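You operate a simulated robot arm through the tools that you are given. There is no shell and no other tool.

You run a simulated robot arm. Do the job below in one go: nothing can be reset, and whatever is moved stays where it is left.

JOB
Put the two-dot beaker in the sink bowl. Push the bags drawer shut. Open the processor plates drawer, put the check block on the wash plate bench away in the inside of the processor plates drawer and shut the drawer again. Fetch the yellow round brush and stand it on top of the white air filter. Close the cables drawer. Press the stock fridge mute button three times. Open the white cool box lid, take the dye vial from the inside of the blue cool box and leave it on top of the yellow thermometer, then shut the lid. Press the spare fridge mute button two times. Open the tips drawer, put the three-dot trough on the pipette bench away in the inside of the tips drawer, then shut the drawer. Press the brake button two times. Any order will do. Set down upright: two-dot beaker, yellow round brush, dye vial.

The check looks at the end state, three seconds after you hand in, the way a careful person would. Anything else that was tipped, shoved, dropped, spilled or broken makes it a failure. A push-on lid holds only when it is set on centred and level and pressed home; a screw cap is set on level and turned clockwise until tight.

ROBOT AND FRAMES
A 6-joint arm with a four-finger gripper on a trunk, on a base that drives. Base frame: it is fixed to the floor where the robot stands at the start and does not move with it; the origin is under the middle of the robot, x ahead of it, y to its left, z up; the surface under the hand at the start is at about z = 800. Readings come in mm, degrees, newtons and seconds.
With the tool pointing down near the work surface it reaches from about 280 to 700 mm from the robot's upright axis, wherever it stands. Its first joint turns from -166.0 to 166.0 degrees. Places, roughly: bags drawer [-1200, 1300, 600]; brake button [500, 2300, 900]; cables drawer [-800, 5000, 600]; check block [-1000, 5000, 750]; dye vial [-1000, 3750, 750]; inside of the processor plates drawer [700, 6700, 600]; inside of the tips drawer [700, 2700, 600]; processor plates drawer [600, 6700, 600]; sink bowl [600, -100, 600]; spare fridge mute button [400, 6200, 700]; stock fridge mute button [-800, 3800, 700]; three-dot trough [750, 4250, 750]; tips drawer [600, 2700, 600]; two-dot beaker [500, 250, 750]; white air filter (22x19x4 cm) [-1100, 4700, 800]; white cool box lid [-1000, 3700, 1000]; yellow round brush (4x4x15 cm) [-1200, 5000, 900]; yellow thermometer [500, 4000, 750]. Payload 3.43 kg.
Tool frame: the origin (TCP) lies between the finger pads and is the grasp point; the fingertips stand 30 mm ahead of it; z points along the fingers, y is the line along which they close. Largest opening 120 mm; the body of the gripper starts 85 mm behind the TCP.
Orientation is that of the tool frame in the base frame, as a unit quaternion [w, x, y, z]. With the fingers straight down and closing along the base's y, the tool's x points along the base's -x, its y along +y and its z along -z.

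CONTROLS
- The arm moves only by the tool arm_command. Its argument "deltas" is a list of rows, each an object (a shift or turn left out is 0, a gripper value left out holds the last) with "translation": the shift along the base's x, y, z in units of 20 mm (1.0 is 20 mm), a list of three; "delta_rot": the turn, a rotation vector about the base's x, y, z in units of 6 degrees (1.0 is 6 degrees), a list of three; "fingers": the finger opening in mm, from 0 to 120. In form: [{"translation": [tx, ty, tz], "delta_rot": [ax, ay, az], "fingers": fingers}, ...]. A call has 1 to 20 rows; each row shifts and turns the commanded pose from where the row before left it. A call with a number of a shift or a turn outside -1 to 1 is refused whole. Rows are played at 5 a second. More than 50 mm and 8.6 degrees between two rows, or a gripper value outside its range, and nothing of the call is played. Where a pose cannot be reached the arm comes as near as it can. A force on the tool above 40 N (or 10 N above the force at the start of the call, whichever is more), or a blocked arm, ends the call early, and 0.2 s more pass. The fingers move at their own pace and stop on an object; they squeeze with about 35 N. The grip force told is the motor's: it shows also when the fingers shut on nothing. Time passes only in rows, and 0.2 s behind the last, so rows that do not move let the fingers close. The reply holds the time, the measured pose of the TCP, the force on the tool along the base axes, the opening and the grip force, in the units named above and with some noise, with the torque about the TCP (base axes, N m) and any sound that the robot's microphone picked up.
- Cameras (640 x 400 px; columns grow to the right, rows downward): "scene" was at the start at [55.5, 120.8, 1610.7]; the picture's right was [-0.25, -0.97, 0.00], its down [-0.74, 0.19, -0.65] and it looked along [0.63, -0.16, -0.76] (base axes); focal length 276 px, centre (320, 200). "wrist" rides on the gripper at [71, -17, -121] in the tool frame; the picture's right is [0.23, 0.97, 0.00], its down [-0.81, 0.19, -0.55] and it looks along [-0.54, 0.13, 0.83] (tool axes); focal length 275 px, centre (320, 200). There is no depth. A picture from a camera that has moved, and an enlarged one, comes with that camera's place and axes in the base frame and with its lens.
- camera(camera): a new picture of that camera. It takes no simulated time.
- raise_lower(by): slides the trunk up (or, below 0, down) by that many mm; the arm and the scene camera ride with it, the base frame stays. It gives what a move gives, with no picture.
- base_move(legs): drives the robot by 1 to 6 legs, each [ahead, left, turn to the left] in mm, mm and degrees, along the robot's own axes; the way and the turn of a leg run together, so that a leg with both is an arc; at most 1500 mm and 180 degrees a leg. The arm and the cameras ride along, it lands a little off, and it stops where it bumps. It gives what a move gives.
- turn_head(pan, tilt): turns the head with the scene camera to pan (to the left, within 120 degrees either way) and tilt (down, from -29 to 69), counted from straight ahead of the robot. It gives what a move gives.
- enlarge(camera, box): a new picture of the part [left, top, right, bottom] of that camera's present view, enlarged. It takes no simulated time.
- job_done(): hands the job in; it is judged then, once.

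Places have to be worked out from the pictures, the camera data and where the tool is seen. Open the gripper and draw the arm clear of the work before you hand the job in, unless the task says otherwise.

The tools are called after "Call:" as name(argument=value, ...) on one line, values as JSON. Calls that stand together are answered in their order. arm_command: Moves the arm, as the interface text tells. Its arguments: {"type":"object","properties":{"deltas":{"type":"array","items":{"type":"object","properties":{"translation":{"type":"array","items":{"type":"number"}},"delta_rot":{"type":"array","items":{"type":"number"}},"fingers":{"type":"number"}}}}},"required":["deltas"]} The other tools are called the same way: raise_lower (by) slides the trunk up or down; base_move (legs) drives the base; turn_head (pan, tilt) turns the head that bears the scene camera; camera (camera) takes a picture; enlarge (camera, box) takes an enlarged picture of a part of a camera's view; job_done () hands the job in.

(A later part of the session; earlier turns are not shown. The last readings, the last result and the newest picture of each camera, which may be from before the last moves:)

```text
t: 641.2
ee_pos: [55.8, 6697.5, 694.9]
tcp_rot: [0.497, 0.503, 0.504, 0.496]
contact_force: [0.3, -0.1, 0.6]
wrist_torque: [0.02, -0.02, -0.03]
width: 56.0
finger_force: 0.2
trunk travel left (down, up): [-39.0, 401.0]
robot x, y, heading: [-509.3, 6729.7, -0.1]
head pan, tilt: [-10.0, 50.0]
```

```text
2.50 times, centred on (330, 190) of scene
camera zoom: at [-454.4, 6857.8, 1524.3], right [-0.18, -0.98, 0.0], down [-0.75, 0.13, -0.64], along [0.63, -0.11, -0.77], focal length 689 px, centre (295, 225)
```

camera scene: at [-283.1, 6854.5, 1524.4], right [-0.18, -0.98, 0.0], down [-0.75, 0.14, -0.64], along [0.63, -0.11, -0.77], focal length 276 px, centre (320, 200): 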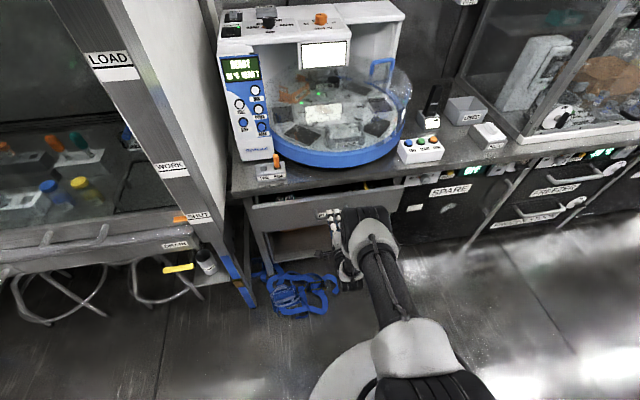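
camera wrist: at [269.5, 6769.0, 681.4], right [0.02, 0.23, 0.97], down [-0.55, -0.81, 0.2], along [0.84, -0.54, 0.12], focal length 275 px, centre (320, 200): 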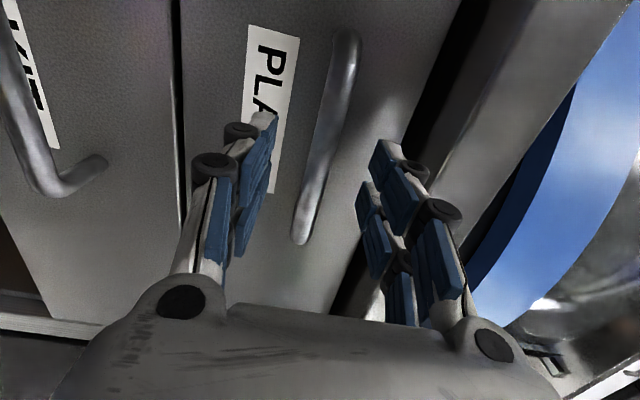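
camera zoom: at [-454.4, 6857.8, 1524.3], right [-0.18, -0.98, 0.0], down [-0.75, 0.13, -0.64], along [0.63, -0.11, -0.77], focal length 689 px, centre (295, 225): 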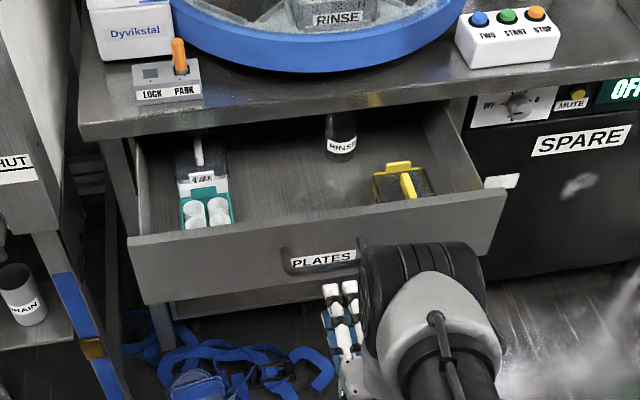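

Drawer open ~270 mm with a clear middle area around (285, 6710). I unroll, raise and pitch the tool down in line, then go fetch the check block.

Call:
raise_lower(by=90)

Call:
arm_command(deltas=[{"translation": [-0.13, 0.02, 0], "delta_rot": [-1, 0, 0]}, {"translation": [-0.13, 0.02, 0], "delta_rot": [-1, 0, 0]}, {"translation": [-0.13, 0.02, 0], "delta_rot": [-1, 0, 0]}, {"translation": [-0.13, 0.02, 0], "delta_rot": [-1, 0, 0]}, {"translation": [-0.13, 0.02, 0], "delta_rot": [-1, 0, 0]}, {"translation": [-0.13, 0.02, 0], "delta_rot": [-1, 0, 0]}, {"translation": [-0.13, 0.02, 0], "delta_rot": [-1, 0, 0]}, {"translation": [-0.13, 0.02, 0], "delta_rot": [-1, 0, 0]}, {"translation": [-0.13, 0.02, 0], "delta_rot": [-1, 0, 0]}, {"translation": [-0.13, 0.02, 0], "delta_rot": [-1, 0, 0]}, {"translation": [-0.13, 0.02, 0], "delta_rot": [-1, 0, 0]}, {"translation": [-0.13, 0.02, 0], "delta_rot": [-1, 0, 0]}, {"translation": [-0.13, 0.02, 0], "delta_rot": [-1, 0, 0]}, {"translation": [-0.13, 0.02, 0], "delta_rot": [-1, 0, 0]}, {"translation": [-0.13, 0.02, 0], "delta_rot": [-1, 0, 0]}, {}])

Call:
arm_command(deltas=[{"delta_rot": [0, 1, 0]}, {"delta_rot": [0, 1, 0]}, {"delta_rot": [0, 1, 0]}, {"delta_rot": [0, 1, 0]}, {"delta_rot": [0, 1, 0]}, {"delta_rot": [0, 1, 0]}, {"delta_rot": [0, 1, 0]}, {"delta_rot": [0, 1, 0]}, {"delta_rot": [0, 1, 0]}, {"delta_rot": [0, 1, 0]}, {"delta_rot": [0, 1, 0]}, {"translation": [0, 0, 0.5], "delta_rot": [0, 1, 0]}, {"translation": [0, 0, 1], "delta_rot": [0, 1, 0]}, {"translation": [0, 0, 1], "delta_rot": [0, 1, 0]}, {"translation": [0, 0, 1], "delta_rot": [0, 1, 0]}, {}])

```text
t: 642.5
ee_pos: [57.1, 6698.0, 785.6]
tcp_rot: [0.497, 0.503, 0.504, 0.495]
contact_force: [-0.4, -0.3, -0.7]
wrist_torque: [-0.02, 0.01, 0.01]
width: 55.9
finger_force: 0.1
trunk travel left (down, up): [-129.0, 311.0]
robot x, y, heading: [-511.6, 6730.6, -0.0]
head pan, tilt: [-10.0, 50.0]
```

```text
t: 645.9
ee_pos: [17.7, 6705.1, 784.9]
tcp_rot: [0.707, 0.004, 0.707, -0.007]
contact_force: [0.5, 0.9, -0.3]
wrist_torque: [0.04, 0.01, 0.01]
width: 56.2
finger_force: 0.0
trunk travel left (down, up): [-129.0, 311.0]
robot x, y, heading: [-509.2, 6731.0, 0.2]
head pan, tilt: [-10.0, 50.0]
```

```text
t: 649.3
ee_pos: [18.5, 6703.9, 855.1]
tcp_rot: [0.0, -0.001, 1.0, -0.008]
contact_force: [0.5, 0.2, 0.9]
wrist_torque: [0.01, -0.02, 0.03]
width: 55.9
finger_force: 0.1
trunk travel left (down, up): [-129.0, 311.0]
robot x, y, heading: [-509.3, 6729.6, -0.1]
head pan, tilt: [-10.0, 50.0]
```

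Call:
arm_command(deltas=[{"translation": [-0.7, 0, 1], "delta_rot": [0.15, 0, 0]}, {"translation": [-0.7, 0, 1]}, {"translation": [-0.7, 0, 1]}, {"translation": [-0.7, 0, 1]}, {"translation": [-0.7, 0, 1]}, {"translation": [-0.7, 0, 1]}, {"translation": [-0.5, 0, 0.5]}, {}])

Call:
base_move(legs=[[0, -400, 0], [260, -300, 0], [50, -1080, 0], [0, 0, 179]])

Call:
turn_head(pan=0, tilt=45)

Call:
camera(camera="scene")

```text
t: 651.1
ee_pos: [-79.1, 6703.0, 983.1]
tcp_rot: [0.0, -0.002, 1.0, -0.001]
contact_force: [0.5, -0.5, 0.3]
wrist_torque: [0.0, 0.04, 0.01]
width: 56.0
finger_force: 0.0
trunk travel left (down, up): [-129.0, 311.0]
robot x, y, heading: [-513.8, 6734.2, -0.3]
head pan, tilt: [-10.0, 50.0]
```

```text
t: 667.9
ee_pos: [-646.2, 5035.5, 984.2]
tcp_rot: [0.0, 0.998, -0.057, 0.0]
contact_force: [0.0, 0.1, -0.2]
wrist_torque: [-0.01, -0.04, -0.01]
width: 55.9
finger_force: 0.0
trunk travel left (down, up): [-129.0, 311.0]
robot x, y, heading: [-221.4, 4960.5, 173.1]
head pan, tilt: [-10.0, 50.0]
```

```text
t: 668.6
ee_pos: [-645.8, 5034.9, 984.3]
tcp_rot: [0.001, 0.998, -0.057, 0.0]
contact_force: [0.7, -0.3, 0.4]
wrist_torque: [-0.01, 0.01, -0.03]
width: 56.0
finger_force: 0.1
trunk travel left (down, up): [-129.0, 311.0]
robot x, y, heading: [-222.1, 4954.9, 173.1]
head pan, tilt: [0.0, 45.0]
```

```text
taken
camera scene: at [-298.2, 4825.8, 1621.2], right [0.12, 0.99, 0.0], down [0.7, -0.09, -0.71], along [-0.7, 0.09, -0.71], focal length 276 px, centre (320, 200)
```

scene: 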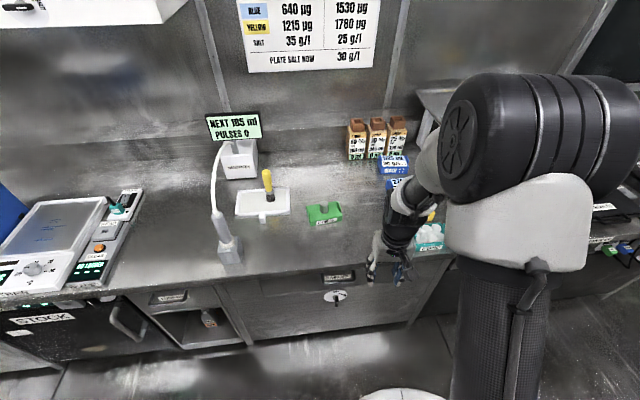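

Call:
base_move(legs=[[0, 55, 6.8], [235, 0, 0]])

Call:
camera(camera="wrist")

```text
t: 671.0
ee_pos: [-892.0, 4935.4, 983.5]
tcp_rot: [0.0, 1.0, -0.001, 0.0]
contact_force: [-0.5, 1.0, 0.8]
wrist_torque: [-0.02, -0.03, -0.01]
width: 55.9
finger_force: 0.2
trunk travel left (down, up): [-129.0, 311.0]
robot x, y, heading: [-456.6, 4906.5, 179.6]
head pan, tilt: [0.0, 45.0]
```

```text
taken
camera wrist: at [-820.4, 4952.8, 1104.5], right [0.23, -0.97, 0.0], down [-0.81, -0.19, 0.55], along [-0.54, -0.13, -0.83], focal length 275 px, centre (320, 200)
```

wrist: 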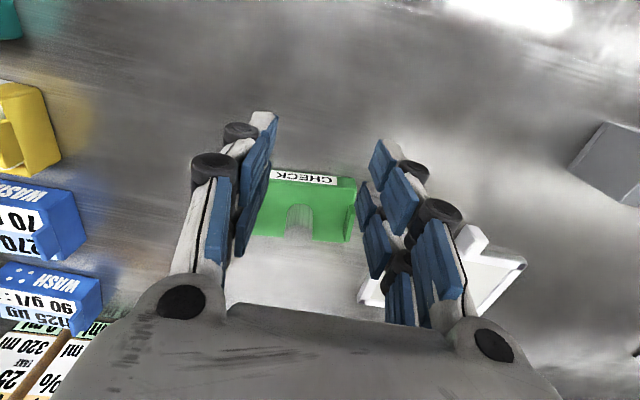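

Call:
arm_command(deltas=[{"translation": [-1, 0, 0], "fingers": 72}, {"translation": [-1, 0, 0]}, {"translation": [-1, 0, 0]}, {"translation": [-1, 0, 0]}, {"translation": [-1, -0.1, 0]}, {"translation": [-0.9, -0.1, 0]}, {"translation": [-0.6, 0, 0]}, {}])

Call:
camera(camera="wrist")

Call:
enlarge(camera="scene", box=[320, 220, 460, 330])

```text
t: 672.8
ee_pos: [-1021.8, 4930.1, 984.3]
tcp_rot: [0.0, 1.0, -0.002, 0.0]
contact_force: [0.2, 0.0, -0.7]
wrist_torque: [0.02, 0.01, 0.0]
width: 71.9
finger_force: 0.1
trunk travel left (down, up): [-129.0, 311.0]
robot x, y, heading: [-460.3, 4901.3, 179.4]
head pan, tilt: [0.0, 45.0]
```

```text
taken
camera wrist: at [-949.9, 4946.5, 1105.7], right [0.23, -0.97, 0.0], down [-0.81, -0.19, 0.55], along [-0.54, -0.13, -0.83], focal length 275 px, centre (320, 200)
```

wrist: 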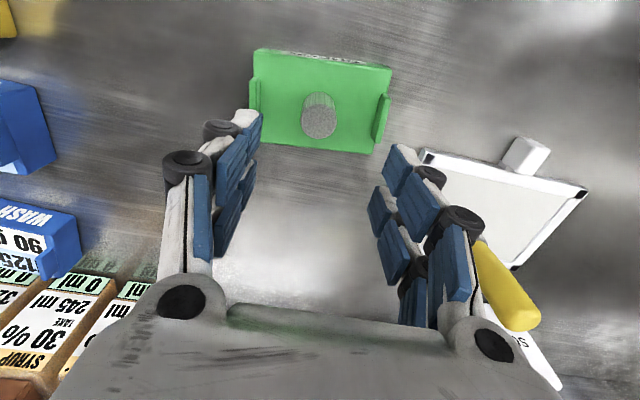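

```text
3.64 times, centred on (390, 275) of scene
camera zoom: at [-521.5, 4765.1, 1621.2], right [0.01, 1.0, 0.0], down [0.71, -0.01, -0.71], along [-0.71, 0.01, -0.71], focal length 1002 px, centre (66, -73)
```

zoom: 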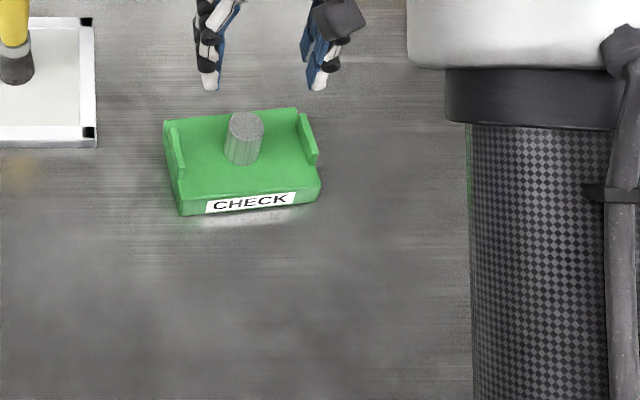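

Aligned over the knob. I lower toward z≈872 with the trunk, then check height before closing.

Call:
raise_lower(by=-100)

Call:
camera(camera="wrist")

Call:
enlarge(camera="scene", box=[320, 150, 460, 280])

```text
t: 674.1
ee_pos: [-1020.2, 4928.7, 885.2]
tcp_rot: [0.0, 1.0, -0.001, 0.0]
contact_force: [-0.2, 0.0, -0.6]
wrist_torque: [0.0, 0.03, 0.01]
width: 71.9
finger_force: 0.0
trunk travel left (down, up): [-29.0, 411.0]
robot x, y, heading: [-458.6, 4906.6, 179.6]
head pan, tilt: [0.0, 45.0]
```

```text
taken
camera wrist: at [-949.8, 4946.6, 1006.0], right [0.23, -0.97, 0.0], down [-0.81, -0.19, 0.55], along [-0.54, -0.13, -0.83], focal length 275 px, centre (320, 200)
```

wrist: 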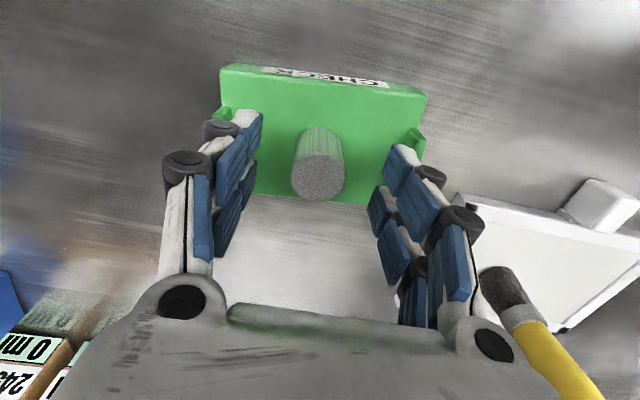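

```text
3.08 times, centred on (390, 215) of scene
camera zoom: at [-521.5, 4765.2, 1521.3], right [0.01, 1.0, 0.0], down [0.71, -0.01, -0.71], along [-0.71, 0.01, -0.71], focal length 848 px, centre (105, 154)
```

zoom: 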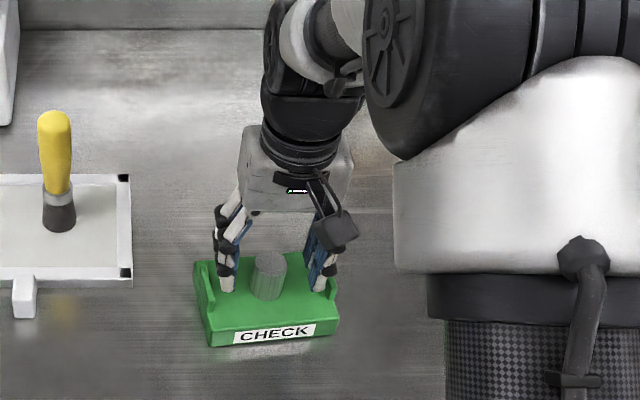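

Call:
arm_command(deltas=[{"translation": [-0.1, 0, -0.25]}, {"translation": [0, 0, -0.25]}, {"translation": [0, 0, -0.2]}, {}])

Call:
arm_command(deltas=[{"fingers": 10}, {}, {}, {}, {}])

Call:
camera(camera="wrist")

```text
t: 675.1
ee_pos: [-1023.2, 4929.1, 869.2]
tcp_rot: [-0.001, 1.0, -0.001, -0.001]
contact_force: [0.7, -1.4, -1.0]
wrist_torque: [-0.05, 0.0, 0.01]
width: 72.1
finger_force: 0.1
trunk travel left (down, up): [-29.0, 411.0]
robot x, y, heading: [-458.0, 4902.6, 179.3]
head pan, tilt: [0.0, 45.0]
```

```text
t: 676.3
ee_pos: [-1024.2, 4928.2, 869.2]
tcp_rot: [0.0, 1.0, -0.002, 0.0]
contact_force: [-0.6, 0.2, -0.4]
wrist_torque: [0.02, -0.03, 0.0]
width: 29.8
finger_force: 35.0
trunk travel left (down, up): [-29.0, 411.0]
robot x, y, heading: [-461.8, 4907.7, 179.6]
head pan, tilt: [0.0, 45.0]
```

```text
taken
camera wrist: at [-951.9, 4946.7, 990.4], right [0.23, -0.97, 0.0], down [-0.81, -0.19, 0.55], along [-0.54, -0.13, -0.83], focal length 275 px, centre (320, 200)
```

wrist: 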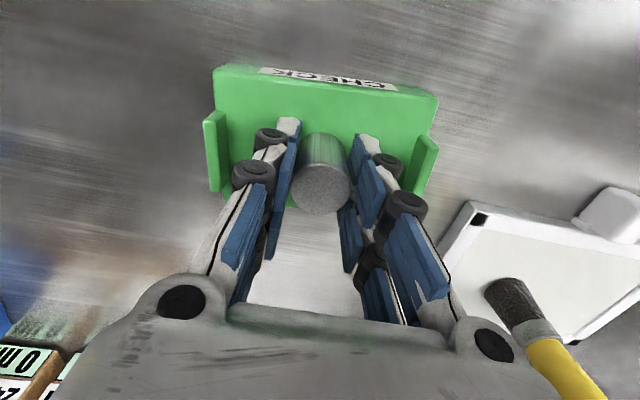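

Gripped the knob at 30 mm. I lift slowly and see whether the whole block comes along.

Call:
raise_lower(by=30)

Call:
raise_lower(by=100)

Call:
camera(camera="wrist")

Call:
enlarge(camera="scene", box=[320, 180, 460, 310])

```text
t: 677.0
ee_pos: [-1024.0, 4928.1, 899.7]
tcp_rot: [0.0, 1.0, -0.002, 0.0]
contact_force: [-0.6, -0.7, -3.1]
wrist_torque: [0.02, 0.03, 0.02]
width: 29.8
finger_force: 34.9
trunk travel left (down, up): [-59.0, 381.0]
robot x, y, heading: [-461.6, 4904.2, 179.4]
head pan, tilt: [0.0, 45.0]
```

```text
t: 678.4
ee_pos: [-1024.5, 4928.6, 998.4]
tcp_rot: [0.0, 1.0, -0.002, 0.0]
contact_force: [0.0, -0.4, -2.7]
wrist_torque: [0.03, -0.01, -0.01]
width: 29.7
finger_force: 34.7
trunk travel left (down, up): [-159.0, 281.0]
robot x, y, heading: [-458.6, 4903.6, 179.5]
head pan, tilt: [0.0, 45.0]
```

```text
taken
camera wrist: at [-952.1, 4946.6, 1120.0], right [0.23, -0.97, 0.0], down [-0.81, -0.19, 0.55], along [-0.54, -0.13, -0.83], focal length 275 px, centre (320, 200)
```

wrist: 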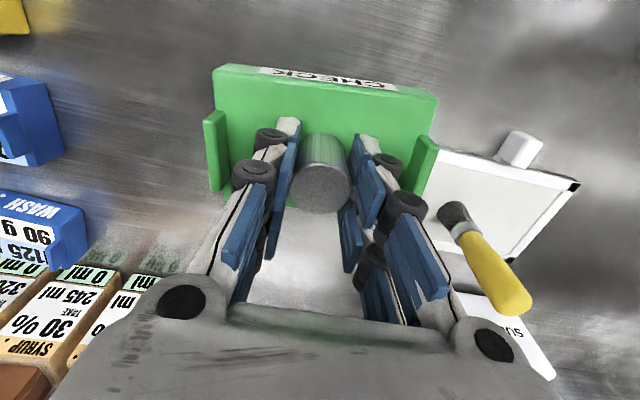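

```text
3.08 times, centred on (390, 245) of scene
camera zoom: at [-522.1, 4765.2, 1651.1], right [0.01, 1.0, 0.0], down [0.71, -0.01, -0.71], along [-0.71, 0.01, -0.71], focal length 848 px, centre (105, 62)
```

zoom: 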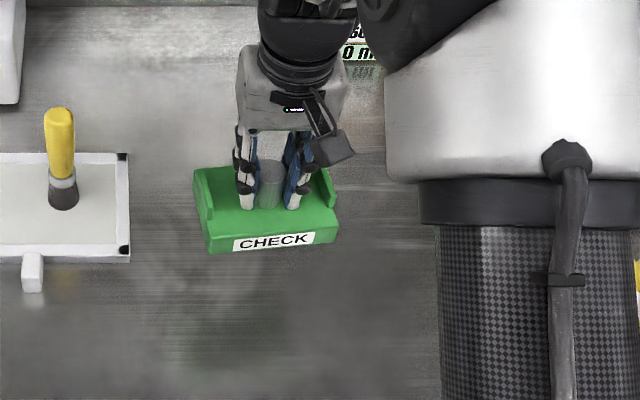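

The whole block lifts (2.5 N). I retract, turn around and carry it to the open drawer.

Call:
arm_command(deltas=[{"translation": [0.5, 0, 0]}, {"translation": [0.8, 0, 0]}, {"translation": [0.8, 0, 0]}, {"translation": [0.8, 0, 0]}, {"translation": [0.8, 0, 0]}, {"translation": [0.8, 0, 0]}, {"translation": [0.8, 0, 0]}, {"translation": [0.8, 0, 0]}, {"translation": [0.5, 0, 0]}, {}])

Call:
base_move(legs=[[-240, 0, 0], [0, 0, -175]])

Call:
base_move(legs=[[-60, 1150, 0], [-60, 600, 0]])

Call:
camera(camera="wrist")

```text
t: 680.6
ee_pos: [-892.5, 4930.2, 999.1]
tcp_rot: [0.0, 1.0, -0.003, 0.001]
contact_force: [-0.6, 0.5, -3.2]
wrist_torque: [0.01, -0.02, -0.01]
width: 29.8
finger_force: 34.7
trunk travel left (down, up): [-159.0, 281.0]
robot x, y, heading: [-458.1, 4903.8, 179.4]
head pan, tilt: [0.0, 45.0]
```

```text
t: 689.5
ee_pos: [208.9, 4904.6, 999.6]
tcp_rot: [0.0, -0.031, 1.0, 0.0]
contact_force: [0.5, 0.3, -2.5]
wrist_torque: [0.0, -0.01, -0.01]
width: 29.6
finger_force: 35.3
trunk travel left (down, up): [-159.0, 281.0]
robot x, y, heading: [-222.7, 4904.0, 3.4]
head pan, tilt: [0.0, 45.0]
```

```text
t: 698.5
ee_pos: [-66.7, 6676.3, 998.6]
tcp_rot: [0.0, -0.05, 0.999, 0.0]
contact_force: [-0.9, -0.1, -2.8]
wrist_torque: [0.0, -0.02, 0.0]
width: 29.5
finger_force: 35.5
trunk travel left (down, up): [-159.0, 281.0]
robot x, y, heading: [-496.6, 6655.1, 5.5]
head pan, tilt: [0.0, 45.0]
```

```text
taken
camera wrist: at [-135.6, 6652.1, 1120.0], right [-0.33, 0.94, 0.0], down [0.79, 0.27, 0.55], along [0.52, 0.18, -0.83], focal length 275 px, centre (320, 200)
```

wrist: 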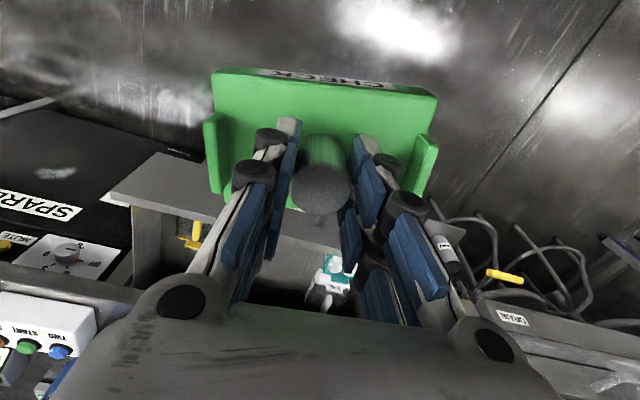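

Call:
base_move(legs=[[0, 75, -5.5], [140, 0, 0]])

Call:
turn_head(pan=-5, tilt=52)

Call:
camera(camera="scene")

Call:
enlarge(camera="scene", box=[220, 120, 440, 290])

Call:
camera(camera="wrist")

```text
t: 700.5
ee_pos: [70.4, 6709.8, 997.7]
tcp_rot: [0.0, -0.004, 1.0, 0.001]
contact_force: [0.2, -1.1, -2.6]
wrist_torque: [0.02, 0.0, 0.02]
width: 29.5
finger_force: 34.9
trunk travel left (down, up): [-159.0, 281.0]
robot x, y, heading: [-366.1, 6730.4, 0.1]
head pan, tilt: [0.0, 45.0]
```

```text
t: 701.1
ee_pos: [67.7, 6709.7, 999.0]
tcp_rot: [-0.001, -0.005, 1.0, 0.0]
contact_force: [-0.9, -0.1, -3.6]
wrist_torque: [0.0, -0.01, 0.0]
width: 29.7
finger_force: 35.0
trunk travel left (down, up): [-159.0, 281.0]
robot x, y, heading: [-363.4, 6726.4, 0.4]
head pan, tilt: [-5.0, 52.0]
```

```text
taken
camera scene: at [-309.0, 6864.5, 1641.6], right [-0.08, -1.0, 0.0], down [-0.79, 0.07, -0.62], along [0.61, -0.05, -0.79], focal length 276 px, centre (320, 200)
```

scene: 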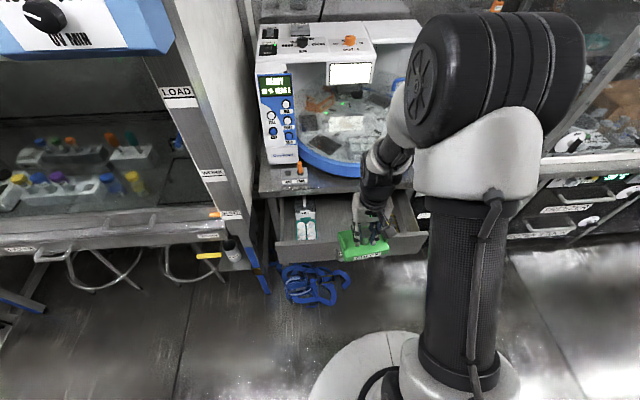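

```text
2.35 times, centred on (330, 205) of scene
camera zoom: at [-309.0, 6864.5, 1641.6], right [-0.08, -1.0, 0.0], down [-0.79, 0.07, -0.62], along [0.61, -0.05, -0.79], focal length 648 px, centre (296, 188)
```

zoom: 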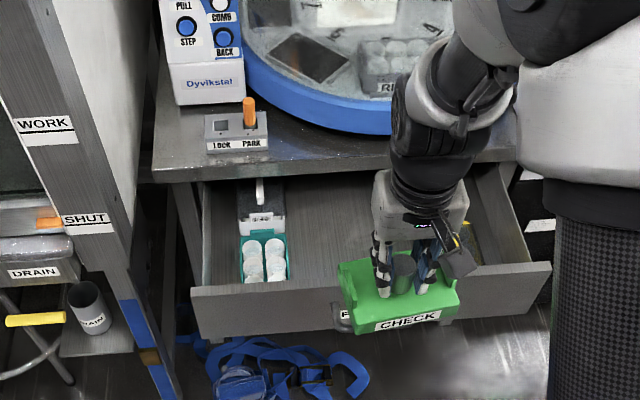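

```text
taken
camera wrist: at [-2.5, 6693.4, 1119.9], right [-0.24, 0.97, 0.0], down [0.81, 0.2, 0.55], along [0.54, 0.13, -0.83], focal length 275 px, centre (320, 200)
```

wrist: 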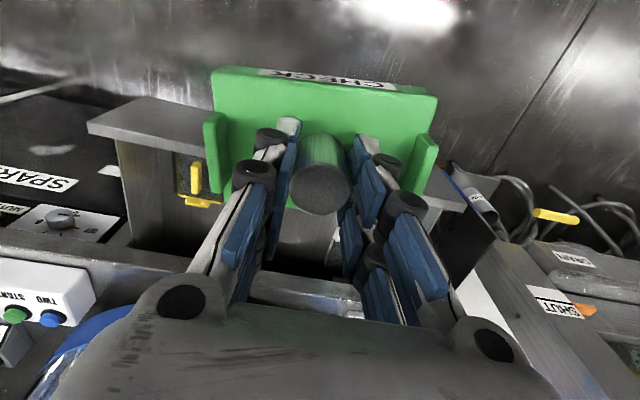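

The free area is x 200–367 (bench edge above at 367), y 6590–6830. I move the block over (280, 6706).

Call:
base_move(legs=[[60, 0, 0]])

Call:
arm_command(deltas=[{"translation": [0.5, 0, 0]}, {"translation": [0.9, 0, 0]}, {"translation": [0.9, 0, 0]}, {"translation": [0.9, 0, 0]}, {"translation": [0.9, 0, 0]}, {"translation": [0.9, 0, 0]}, {"translation": [0.9, 0, 0]}, {"translation": [0.9, -0.1, 0]}, {"translation": [0.6, -0.1, 0]}, {}])

Call:
raise_lower(by=-90)

Call:
camera(camera="wrist")

Call:
enlarge(camera="scene", box=[220, 120, 440, 290])

```text
t: 702.1
ee_pos: [128.4, 6709.2, 998.5]
tcp_rot: [0.0, -0.004, 1.0, 0.0]
contact_force: [-0.2, -0.2, -3.5]
wrist_torque: [0.02, 0.07, -0.01]
width: 29.6
finger_force: 34.3
trunk travel left (down, up): [-159.0, 281.0]
robot x, y, heading: [-305.9, 6731.5, -0.1]
head pan, tilt: [-5.0, 52.0]
```

```text
t: 704.3
ee_pos: [274.6, 6706.0, 998.7]
tcp_rot: [0.0, -0.004, 1.0, 0.0]
contact_force: [-0.3, 0.0, -2.7]
wrist_torque: [0.02, -0.01, -0.04]
width: 29.7
finger_force: 35.4
trunk travel left (down, up): [-159.0, 281.0]
robot x, y, heading: [-301.1, 6730.7, 0.1]
head pan, tilt: [-5.0, 52.0]
```

```text
t: 705.5
ee_pos: [274.9, 6705.2, 908.6]
tcp_rot: [0.0, -0.004, 1.0, -0.001]
contact_force: [0.3, -0.7, -3.2]
wrist_torque: [-0.03, 0.0, 0.01]
width: 29.7
finger_force: 35.2
trunk travel left (down, up): [-69.0, 371.0]
robot x, y, heading: [-304.8, 6732.2, 0.2]
head pan, tilt: [-5.0, 52.0]
```

```text
taken
camera wrist: at [204.0, 6689.0, 1029.9], right [-0.24, 0.97, 0.0], down [0.81, 0.2, 0.55], along [0.54, 0.13, -0.83], focal length 275 px, centre (320, 200)
```

wrist: 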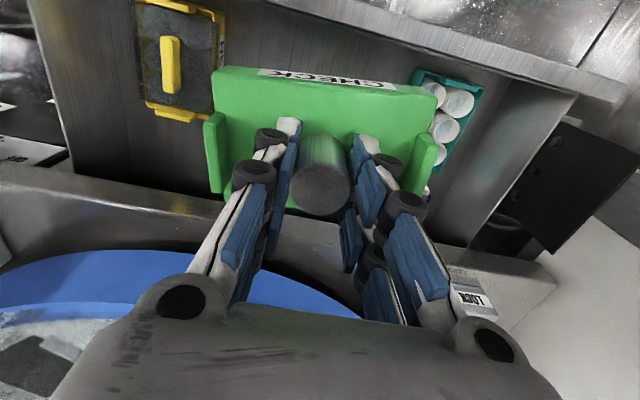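

```text
2.35 times, centred on (330, 205) of scene
camera zoom: at [-249.5, 6864.5, 1551.7], right [-0.09, -1.0, 0.0], down [-0.79, 0.07, -0.62], along [0.61, -0.05, -0.79], focal length 648 px, centre (296, 188)
```

zoom: 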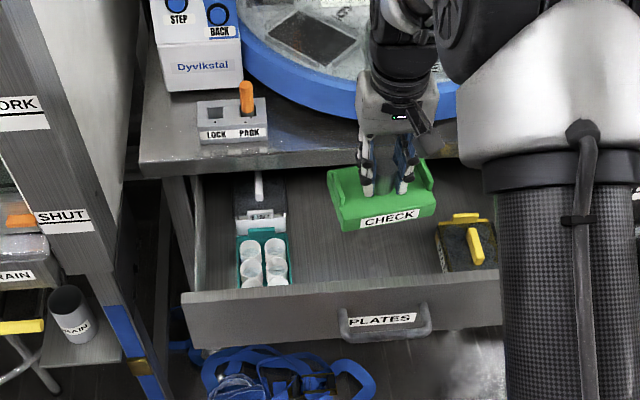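

Clearances look fine on all sides. I lower into the drawer in stages.

Call:
raise_lower(by=-60)

Call:
arm_command(deltas=[{"translation": [0, 0, -0.7]}, {"translation": [0, 0, -0.8]}, {"translation": [0, 0, -0.8]}, {"translation": [0, 0, -0.8]}, {"translation": [0, 0, -0.7]}, {}])

Call:
camera(camera="wrist")

Call:
enlarge(camera="scene", box=[220, 100, 440, 270])

```text
t: 706.5
ee_pos: [275.2, 6705.0, 849.9]
tcp_rot: [0.0, -0.003, 1.0, 0.0]
contact_force: [-0.1, -0.6, -2.7]
wrist_torque: [-0.01, -0.01, 0.03]
width: 29.7
finger_force: 35.2
trunk travel left (down, up): [-9.0, 431.0]
robot x, y, heading: [-304.0, 6729.8, 0.1]
head pan, tilt: [-5.0, 52.0]
```

```text
t: 708.0
ee_pos: [276.1, 6706.9, 772.9]
tcp_rot: [0.0, -0.003, 1.0, 0.0]
contact_force: [0.5, 0.8, -2.1]
wrist_torque: [-0.04, 0.01, 0.0]
width: 30.0
finger_force: 35.1
trunk travel left (down, up): [-9.0, 431.0]
robot x, y, heading: [-307.5, 6731.8, 0.2]
head pan, tilt: [-5.0, 52.0]
```

```text
taken
camera wrist: at [205.0, 6690.3, 894.3], right [-0.24, 0.97, 0.0], down [0.81, 0.2, 0.55], along [0.54, 0.13, -0.83], focal length 275 px, centre (320, 200)
```

wrist: 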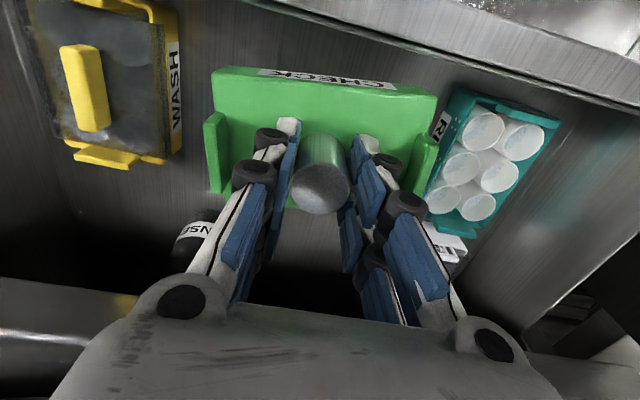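

```text
2.35 times, centred on (330, 185) of scene
camera zoom: at [-249.3, 6864.6, 1491.6], right [-0.09, -1.0, 0.0], down [-0.79, 0.07, -0.62], along [0.61, -0.05, -0.79], focal length 648 px, centre (296, 235)
```

zoom: 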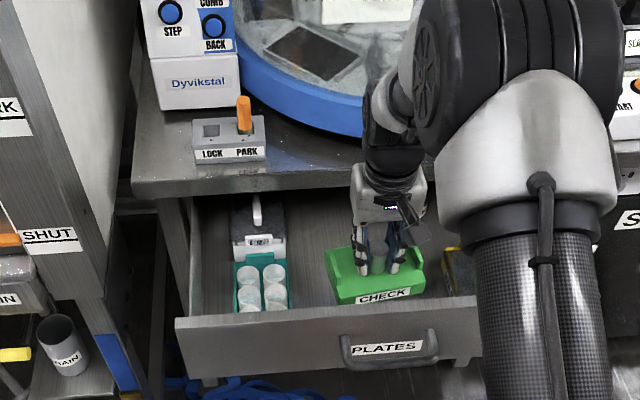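

Clear gaps on both sides. I continue down, then feel for the drawer floor.

Call:
arm_command(deltas=[{"translation": [0, 0, -0.7]}, {"translation": [0, 0, -0.7]}, {"translation": [0, 0, -0.4]}, {}])

Call:
arm_command(deltas=[{"translation": [0, 0, -0.2]}, {"translation": [0, 0, -0.2]}, {"translation": [0, 0, -0.2]}, {}])

```text
t: 709.0
ee_pos: [276.2, 6707.3, 736.0]
tcp_rot: [0.0, -0.004, 1.0, -0.001]
contact_force: [-0.9, -0.6, -3.1]
wrist_torque: [-0.01, 0.0, 0.04]
width: 29.6
finger_force: 35.7
trunk travel left (down, up): [-9.0, 431.0]
robot x, y, heading: [-305.4, 6731.8, -0.1]
head pan, tilt: [-5.0, 52.0]
```

```text
t: 710.0
ee_pos: [276.3, 6704.0, 724.2]
tcp_rot: [-0.001, -0.003, 1.0, 0.0]
contact_force: [-0.8, 0.9, -3.1]
wrist_torque: [-0.01, 0.01, -0.01]
width: 29.7
finger_force: 34.5
trunk travel left (down, up): [-9.0, 431.0]
robot x, y, heading: [-306.8, 6731.9, 0.4]
head pan, tilt: [-5.0, 52.0]
```

Call:
arm_command(deltas=[{"translation": [0, 0, -0.2]}, {"translation": [0, 0, -0.2]}, {"translation": [0, 0, -0.2]}, {}])

Call:
arm_command(deltas=[{"translation": [0, 0, -0.2]}, {"translation": [0, 0, -0.2]}, {}])

Call:
enlarge(camera="scene", box=[220, 100, 440, 270])

```text
t: 711.0
ee_pos: [275.9, 6706.3, 712.2]
tcp_rot: [0.0, -0.003, 1.0, 0.0]
contact_force: [0.4, -0.6, -3.3]
wrist_torque: [-0.03, 0.01, -0.03]
width: 30.1
finger_force: 34.7
trunk travel left (down, up): [-9.0, 431.0]
robot x, y, heading: [-305.3, 6727.6, 0.4]
head pan, tilt: [-5.0, 52.0]
```

```text
t: 711.8
ee_pos: [275.4, 6707.1, 704.8]
tcp_rot: [0.0, -0.004, 1.0, 0.0]
contact_force: [0.7, 0.5, -3.1]
wrist_torque: [-0.02, 0.01, 0.01]
width: 29.6
finger_force: 35.4
trunk travel left (down, up): [-9.0, 431.0]
robot x, y, heading: [-305.5, 6732.7, -0.0]
head pan, tilt: [-5.0, 52.0]
```

```text
2.35 times, centred on (330, 185) of scene
camera zoom: at [-249.3, 6864.6, 1491.6], right [-0.09, -1.0, 0.0], down [-0.79, 0.07, -0.62], along [0.61, -0.05, -0.79], focal length 648 px, centre (296, 235)
```

zoom: 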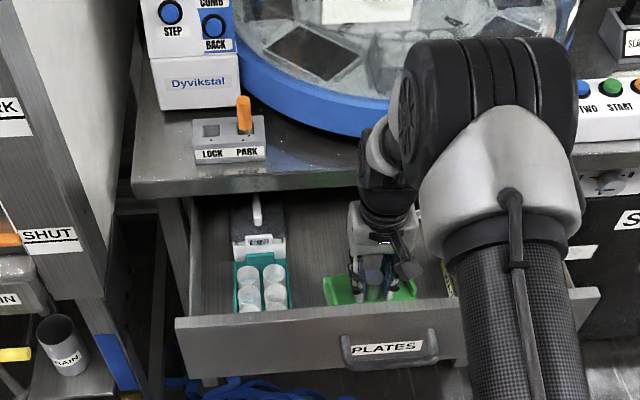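

Call:
arm_command(deltas=[{"translation": [0, 0, -0.2]}, {"translation": [0, 0, -0.2]}, {}])

Call:
arm_command(deltas=[{"translation": [0, 0, -0.2]}, {"translation": [0, 0, -0.2]}, {}])

Call:
arm_command(deltas=[{"translation": [0, 0, -0.2]}, {"translation": [0, 0, -0.2]}, {}])

Call:
camera(camera="wrist")

```text
t: 712.5
ee_pos: [275.2, 6705.4, 696.4]
tcp_rot: [0.001, -0.003, 1.0, 0.001]
contact_force: [-0.5, 0.0, -2.4]
wrist_torque: [0.01, 0.01, 0.0]
width: 29.6
finger_force: 35.2
trunk travel left (down, up): [-9.0, 431.0]
robot x, y, heading: [-303.8, 6728.9, 0.1]
head pan, tilt: [-5.0, 52.0]
```

```text
t: 713.4
ee_pos: [275.6, 6705.7, 687.7]
tcp_rot: [0.0, -0.003, 1.0, -0.001]
contact_force: [-0.3, -0.8, -3.3]
wrist_torque: [0.0, 0.0, 0.02]
width: 29.8
finger_force: 34.6
trunk travel left (down, up): [-9.0, 431.0]
robot x, y, heading: [-303.9, 6732.6, 0.0]
head pan, tilt: [-5.0, 52.0]
```

```text
t: 714.1
ee_pos: [275.8, 6705.2, 683.6]
tcp_rot: [0.002, -0.004, 1.0, 0.0]
contact_force: [0.5, 0.3, 25.6]
wrist_torque: [0.02, 0.44, -0.02]
width: 29.6
finger_force: 34.7
trunk travel left (down, up): [-9.0, 431.0]
robot x, y, heading: [-306.6, 6731.4, 0.2]
head pan, tilt: [-5.0, 52.0]
```

```text
taken
camera wrist: at [205.0, 6689.3, 804.0], right [-0.24, 0.97, 0.0], down [0.81, 0.2, 0.56], along [0.54, 0.13, -0.83], focal length 275 px, centre (320, 200)
```

wrist: 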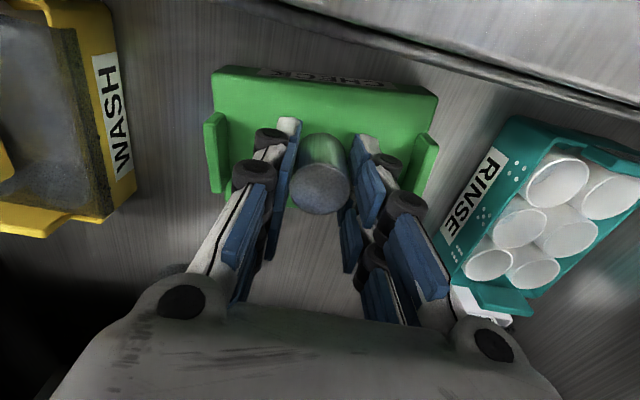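

The block has touched the drawer floor. I release and rise straight up.

Call:
arm_command(deltas=[{"translation": [0, 0, 0.06], "fingers": 40}, {}, {"fingers": 60}, {}, {}])

Call:
arm_command(deltas=[{"translation": [0, 0, 0.4]}, {"translation": [0, 0, 0.8]}, {"translation": [0, 0, 1]}, {"translation": [0, 0, 1]}, {"translation": [0, 0, 1]}, {"translation": [0, 0, 1]}, {"translation": [0, 0, 1]}, {"translation": [0, 0, 1]}, {"translation": [0, 0, 1]}, {}])

Call:
raise_lower(by=115)

Call:
camera(camera="wrist")

Call:
enlarge(camera="scene", box=[220, 120, 440, 290])

```text
t: 715.4
ee_pos: [274.4, 6705.2, 682.3]
tcp_rot: [0.0, -0.004, 1.0, 0.0]
contact_force: [0.3, -0.2, -0.3]
wrist_torque: [-0.01, -0.02, -0.01]
width: 60.0
finger_force: 0.0
trunk travel left (down, up): [-9.0, 431.0]
robot x, y, heading: [-304.9, 6733.3, 0.3]
head pan, tilt: [-5.0, 52.0]
```

```text
t: 717.5
ee_pos: [274.1, 6707.0, 843.1]
tcp_rot: [0.001, -0.004, 1.0, 0.0]
contact_force: [-0.4, -0.9, -0.4]
wrist_torque: [0.01, 0.06, 0.0]
width: 59.8
finger_force: 0.1
trunk travel left (down, up): [-9.0, 431.0]
robot x, y, heading: [-303.1, 6730.0, 0.0]
head pan, tilt: [-5.0, 52.0]
```

```text
t: 719.0
ee_pos: [272.9, 6706.9, 957.6]
tcp_rot: [0.0, -0.004, 1.0, 0.0]
contact_force: [-0.3, -0.5, 0.5]
wrist_torque: [0.0, -0.01, -0.04]
width: 60.0
finger_force: 0.0
trunk travel left (down, up): [-124.0, 316.0]
robot x, y, heading: [-302.9, 6728.1, -0.1]
head pan, tilt: [-5.0, 52.0]
```

```text
taken
camera wrist: at [202.9, 6690.2, 1078.9], right [-0.24, 0.97, 0.0], down [0.81, 0.2, 0.55], along [0.54, 0.13, -0.83], focal length 275 px, centre (320, 200)
```

wrist: 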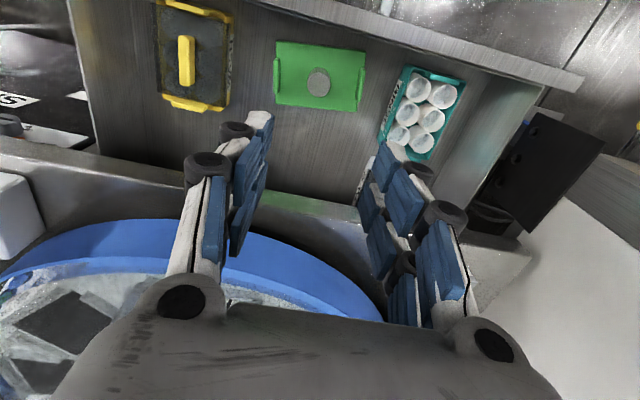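

```text
2.35 times, centred on (330, 205) of scene
camera zoom: at [-249.4, 6864.6, 1606.5], right [-0.09, -1.0, 0.0], down [-0.79, 0.07, -0.62], along [0.61, -0.05, -0.79], focal length 648 px, centre (296, 188)
```

zoom: 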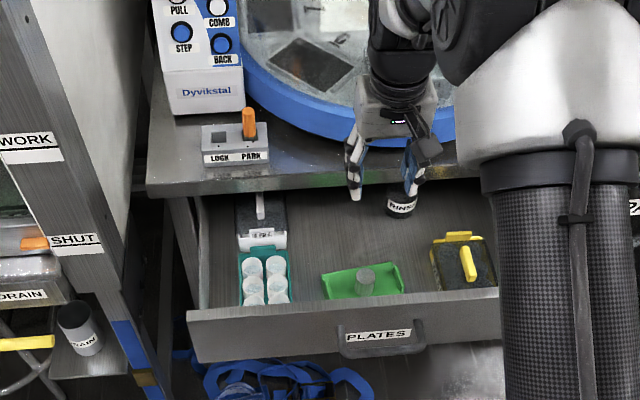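

The check block is in the drawer. I back off and set up the horizontal push, aiming just below the PLATES handle (z≈645).

Call:
base_move(legs=[[-205, 0, 0]])

Call:
arm_command(deltas=[{"translation": [-0.5, 0, -1], "fingers": 0}, {"translation": [-0.5, 0, -1]}, {"translation": [-0.5, 0, -1]}, {"translation": [-0.5, 0, -1]}, {"translation": [-0.5, 0, -0.7]}, {"translation": [0, 0, -1], "delta_rot": [0, -1, 0]}, {"translation": [0, 0, -1], "delta_rot": [0, -1, 0]}, {"translation": [0, 0, -1], "delta_rot": [0, -1, 0]}, {"translation": [0, 0, -0.5], "delta_rot": [0, -1, 0]}, {"delta_rot": [0, -1, 0]}, {"delta_rot": [0, -1, 0]}, {"delta_rot": [0, -1, 0]}, {"delta_rot": [0, -1, 0]}, {"delta_rot": [0, -1, 0]}, {"delta_rot": [0, -1, 0]}, {"delta_rot": [0, -1, 0]}, {"delta_rot": [0, -1, 0]}, {"delta_rot": [0, -1, 0]}, {"delta_rot": [0, -1, 0]}, {"delta_rot": [0, -1, 0]}])

Call:
raise_lower(by=-110)

Call:
arm_command(deltas=[{"translation": [0.6, 0, -0.6]}, {"translation": [0.6, 0, -0.6]}, {"translation": [0.3, 0, -0.5]}, {}])

Call:
camera(camera="wrist")

```text
t: 720.6
ee_pos: [73.0, 6706.9, 959.5]
tcp_rot: [0.001, -0.003, 1.0, -0.001]
contact_force: [-0.1, 0.3, -0.3]
wrist_torque: [-0.04, -0.02, -0.02]
width: 59.7
finger_force: 0.1
trunk travel left (down, up): [-124.0, 316.0]
robot x, y, heading: [-506.7, 6732.1, 0.3]
head pan, tilt: [-5.0, 52.0]
```

```text
t: 724.8
ee_pos: [22.0, 6705.7, 794.7]
tcp_rot: [0.708, -0.002, 0.706, -0.002]
contact_force: [0.4, -0.9, 0.3]
wrist_torque: [-0.02, 0.03, 0.03]
width: 0.0
finger_force: 32.9
trunk travel left (down, up): [-124.0, 316.0]
robot x, y, heading: [-505.3, 6728.7, 0.0]
head pan, tilt: [-5.0, 52.0]
```

```text
t: 726.2
ee_pos: [22.3, 6705.1, 684.0]
tcp_rot: [0.707, -0.003, 0.707, -0.002]
contact_force: [0.2, -0.5, -0.8]
wrist_torque: [0.0, -0.02, 0.05]
width: 0.0
finger_force: 33.6
trunk travel left (down, up): [-14.0, 426.0]
robot x, y, heading: [-505.2, 6730.1, 0.2]
head pan, tilt: [-5.0, 52.0]
```

```text
t: 727.2
ee_pos: [51.1, 6705.9, 649.6]
tcp_rot: [0.707, -0.001, 0.707, -0.003]
contact_force: [-0.3, -1.4, 0.2]
wrist_torque: [0.01, 0.02, -0.01]
width: 0.0
finger_force: 33.0
trunk travel left (down, up): [-14.0, 426.0]
robot x, y, heading: [-509.4, 6730.3, -0.2]
head pan, tilt: [-5.0, 52.0]
```

```text
taken
camera wrist: at [-70.0, 6690.4, 579.3], right [0.0, 0.97, -0.24], down [-0.55, 0.2, 0.81], along [0.83, 0.13, 0.54], focal length 275 px, centre (320, 200)
```

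wrist: 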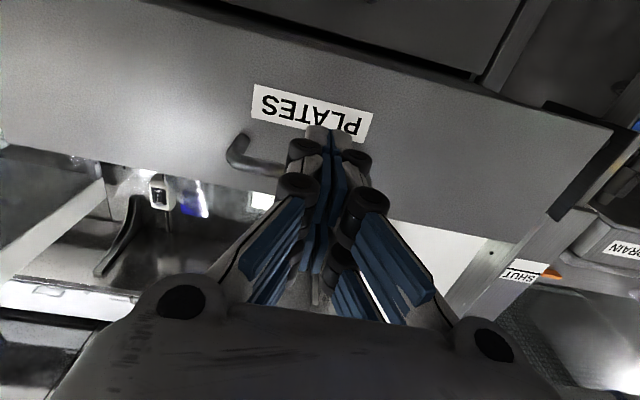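

The aim is on plain panel below the bar. To keep the base clear of the hose, I extend the arm 80 mm first, then push with the base in stages.

Call:
arm_command(deltas=[{"translation": [0.9, 0, -0.05]}, {"translation": [0.9, 0, 0]}, {"translation": [0.9, 0, 0]}, {"translation": [0.9, 0, 0]}, {}])

Call:
base_move(legs=[[180, 0, 0]])

Call:
camera(camera="scene")

Call:
base_move(legs=[[80, 0, 0]])

Call:
enlarge(camera="scene", box=[220, 130, 440, 290])

```text
t: 728.4
ee_pos: [122.8, 6706.1, 649.7]
tcp_rot: [0.707, -0.002, 0.707, -0.003]
contact_force: [0.5, 0.3, -0.5]
wrist_torque: [0.0, -0.01, 0.01]
width: 0.0
finger_force: 33.0
trunk travel left (down, up): [-14.0, 426.0]
robot x, y, heading: [-502.9, 6727.1, 0.1]
head pan, tilt: [-5.0, 52.0]
```

```text
t: 729.9
ee_pos: [300.2, 6709.4, 649.0]
tcp_rot: [0.707, -0.005, 0.707, -0.001]
contact_force: [0.0, -0.4, 1.0]
wrist_torque: [-0.04, -0.01, 0.0]
width: 0.0
finger_force: 33.2
trunk travel left (down, up): [-14.0, 426.0]
robot x, y, heading: [-329.9, 6731.5, 0.5]
head pan, tilt: [-5.0, 52.0]
```

```text
taken
camera scene: at [-273.2, 6865.1, 1496.6], right [-0.08, -1.0, 0.0], down [-0.79, 0.06, -0.62], along [0.61, -0.05, -0.79], focal length 276 px, centre (320, 200)
```

scene: 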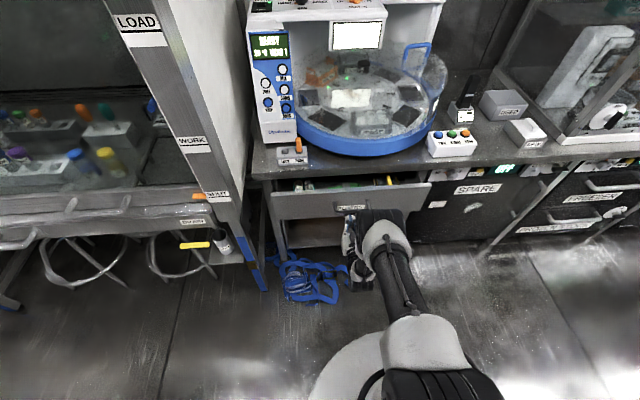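

```text
t: 731.0
ee_pos: [381.2, 6708.8, 648.3]
tcp_rot: [0.707, -0.004, 0.707, -0.001]
contact_force: [0.3, 0.4, -0.1]
wrist_torque: [0.01, 0.0, 0.03]
width: 0.0
finger_force: 33.2
trunk travel left (down, up): [-14.0, 426.0]
robot x, y, heading: [-247.1, 6732.8, -0.1]
head pan, tilt: [-5.0, 52.0]
```

```text
2.50 times, centred on (330, 210) of scene
camera zoom: at [-192.4, 6865.5, 1496.6], right [-0.08, -1.0, 0.0], down [-0.79, 0.06, -0.62], along [0.61, -0.05, -0.79], focal length 689 px, centre (295, 175)
```

zoom: 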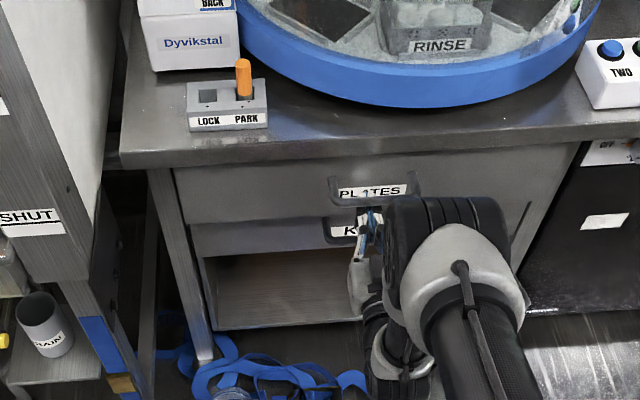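

Call:
base_move(legs=[[25, 0, 0]])

Call:
base_move(legs=[[12, 0, 0]])

Call:
base_move(legs=[[10, 0, 0]])

Call:
enlarge(camera="scene", box=[220, 130, 440, 290])

```text
t: 731.8
ee_pos: [407.6, 6709.7, 647.2]
tcp_rot: [0.707, -0.005, 0.707, 0.0]
contact_force: [-0.3, 0.3, 0.5]
wrist_torque: [-0.02, 0.02, -0.01]
width: 0.0
finger_force: 33.6
trunk travel left (down, up): [-14.0, 426.0]
robot x, y, heading: [-216.1, 6732.8, 0.3]
head pan, tilt: [-5.0, 52.0]
```

```text
t: 732.6
ee_pos: [418.4, 6709.0, 648.0]
tcp_rot: [0.707, -0.005, 0.707, 0.0]
contact_force: [0.0, 0.6, -0.7]
wrist_torque: [0.01, -0.03, 0.01]
width: 0.2
finger_force: 33.6
trunk travel left (down, up): [-14.0, 426.0]
robot x, y, heading: [-208.6, 6731.3, 0.5]
head pan, tilt: [-5.0, 52.0]
```

```text
t: 733.3
ee_pos: [428.2, 6709.7, 648.8]
tcp_rot: [0.707, -0.004, 0.708, -0.001]
contact_force: [-2.3, -1.1, -1.3]
wrist_torque: [0.01, 0.03, 0.0]
width: 6.1
finger_force: 33.4
trunk travel left (down, up): [-14.0, 426.0]
robot x, y, heading: [-198.9, 6730.5, 0.1]
head pan, tilt: [-5.0, 52.0]
```

```text
2.50 times, centred on (330, 210) of scene
camera zoom: at [-145.6, 6865.8, 1496.6], right [-0.08, -1.0, 0.0], down [-0.79, 0.06, -0.62], along [0.61, -0.05, -0.79], focal length 689 px, centre (295, 175)
```

zoom: 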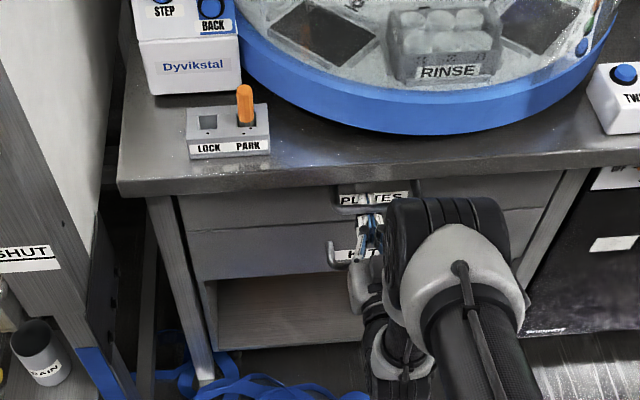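

Contact just started; I press a few mm more with the arm to feel the end stop.

Call:
arm_command(deltas=[{"translation": [0.1, 0, 0]}, {"translation": [0.1, 0, 0]}, {"translation": [0.1, 0, 0]}, {}])

Call:
enlarge(camera="scene", box=[250, 180, 350, 250])

Call:
enlarge(camera="scene", box=[370, 170, 460, 250])

```text
t: 734.1
ee_pos: [427.8, 6709.4, 647.4]
tcp_rot: [0.707, -0.004, 0.707, -0.001]
contact_force: [-17.0, 0.2, 9.5]
wrist_torque: [-0.04, -0.26, -0.03]
width: 6.1
finger_force: 33.5
trunk travel left (down, up): [-14.0, 426.0]
robot x, y, heading: [-200.4, 6729.2, 0.1]
head pan, tilt: [-5.0, 52.0]
stopped in row 3: the force on the tool passed its limit at 44 N (the readings are from after the stop); the commanded pose is now the measured one
```

```text
5.71 times, centred on (300, 215) of scene
camera zoom: at [-148.9, 6865.9, 1496.8], right [-0.08, -1.0, 0.0], down [-0.78, 0.06, -0.62], along [0.61, -0.05, -0.79], focal length 1574 px, centre (434, 114)
```

zoom: 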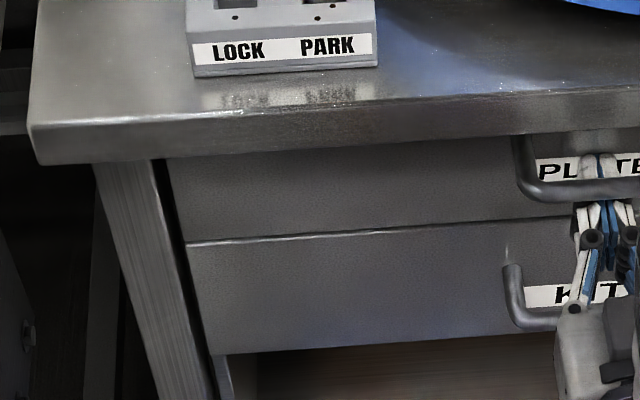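

```text
5.00 times, centred on (415, 210) of scene
camera zoom: at [-148.9, 6865.9, 1496.8], right [-0.08, -1.0, 0.0], down [-0.78, 0.06, -0.62], along [0.61, -0.05, -0.79], focal length 1378 px, centre (-155, 150)
```

zoom: 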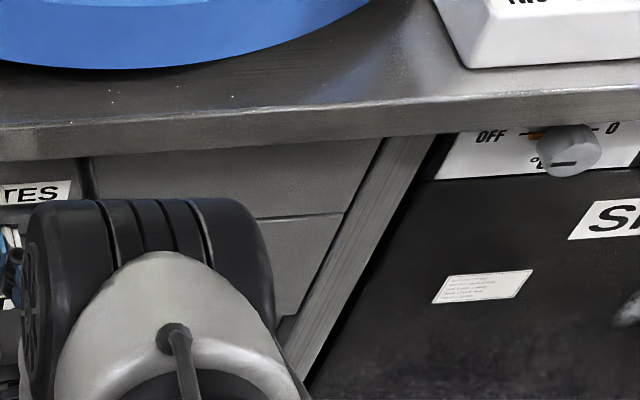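

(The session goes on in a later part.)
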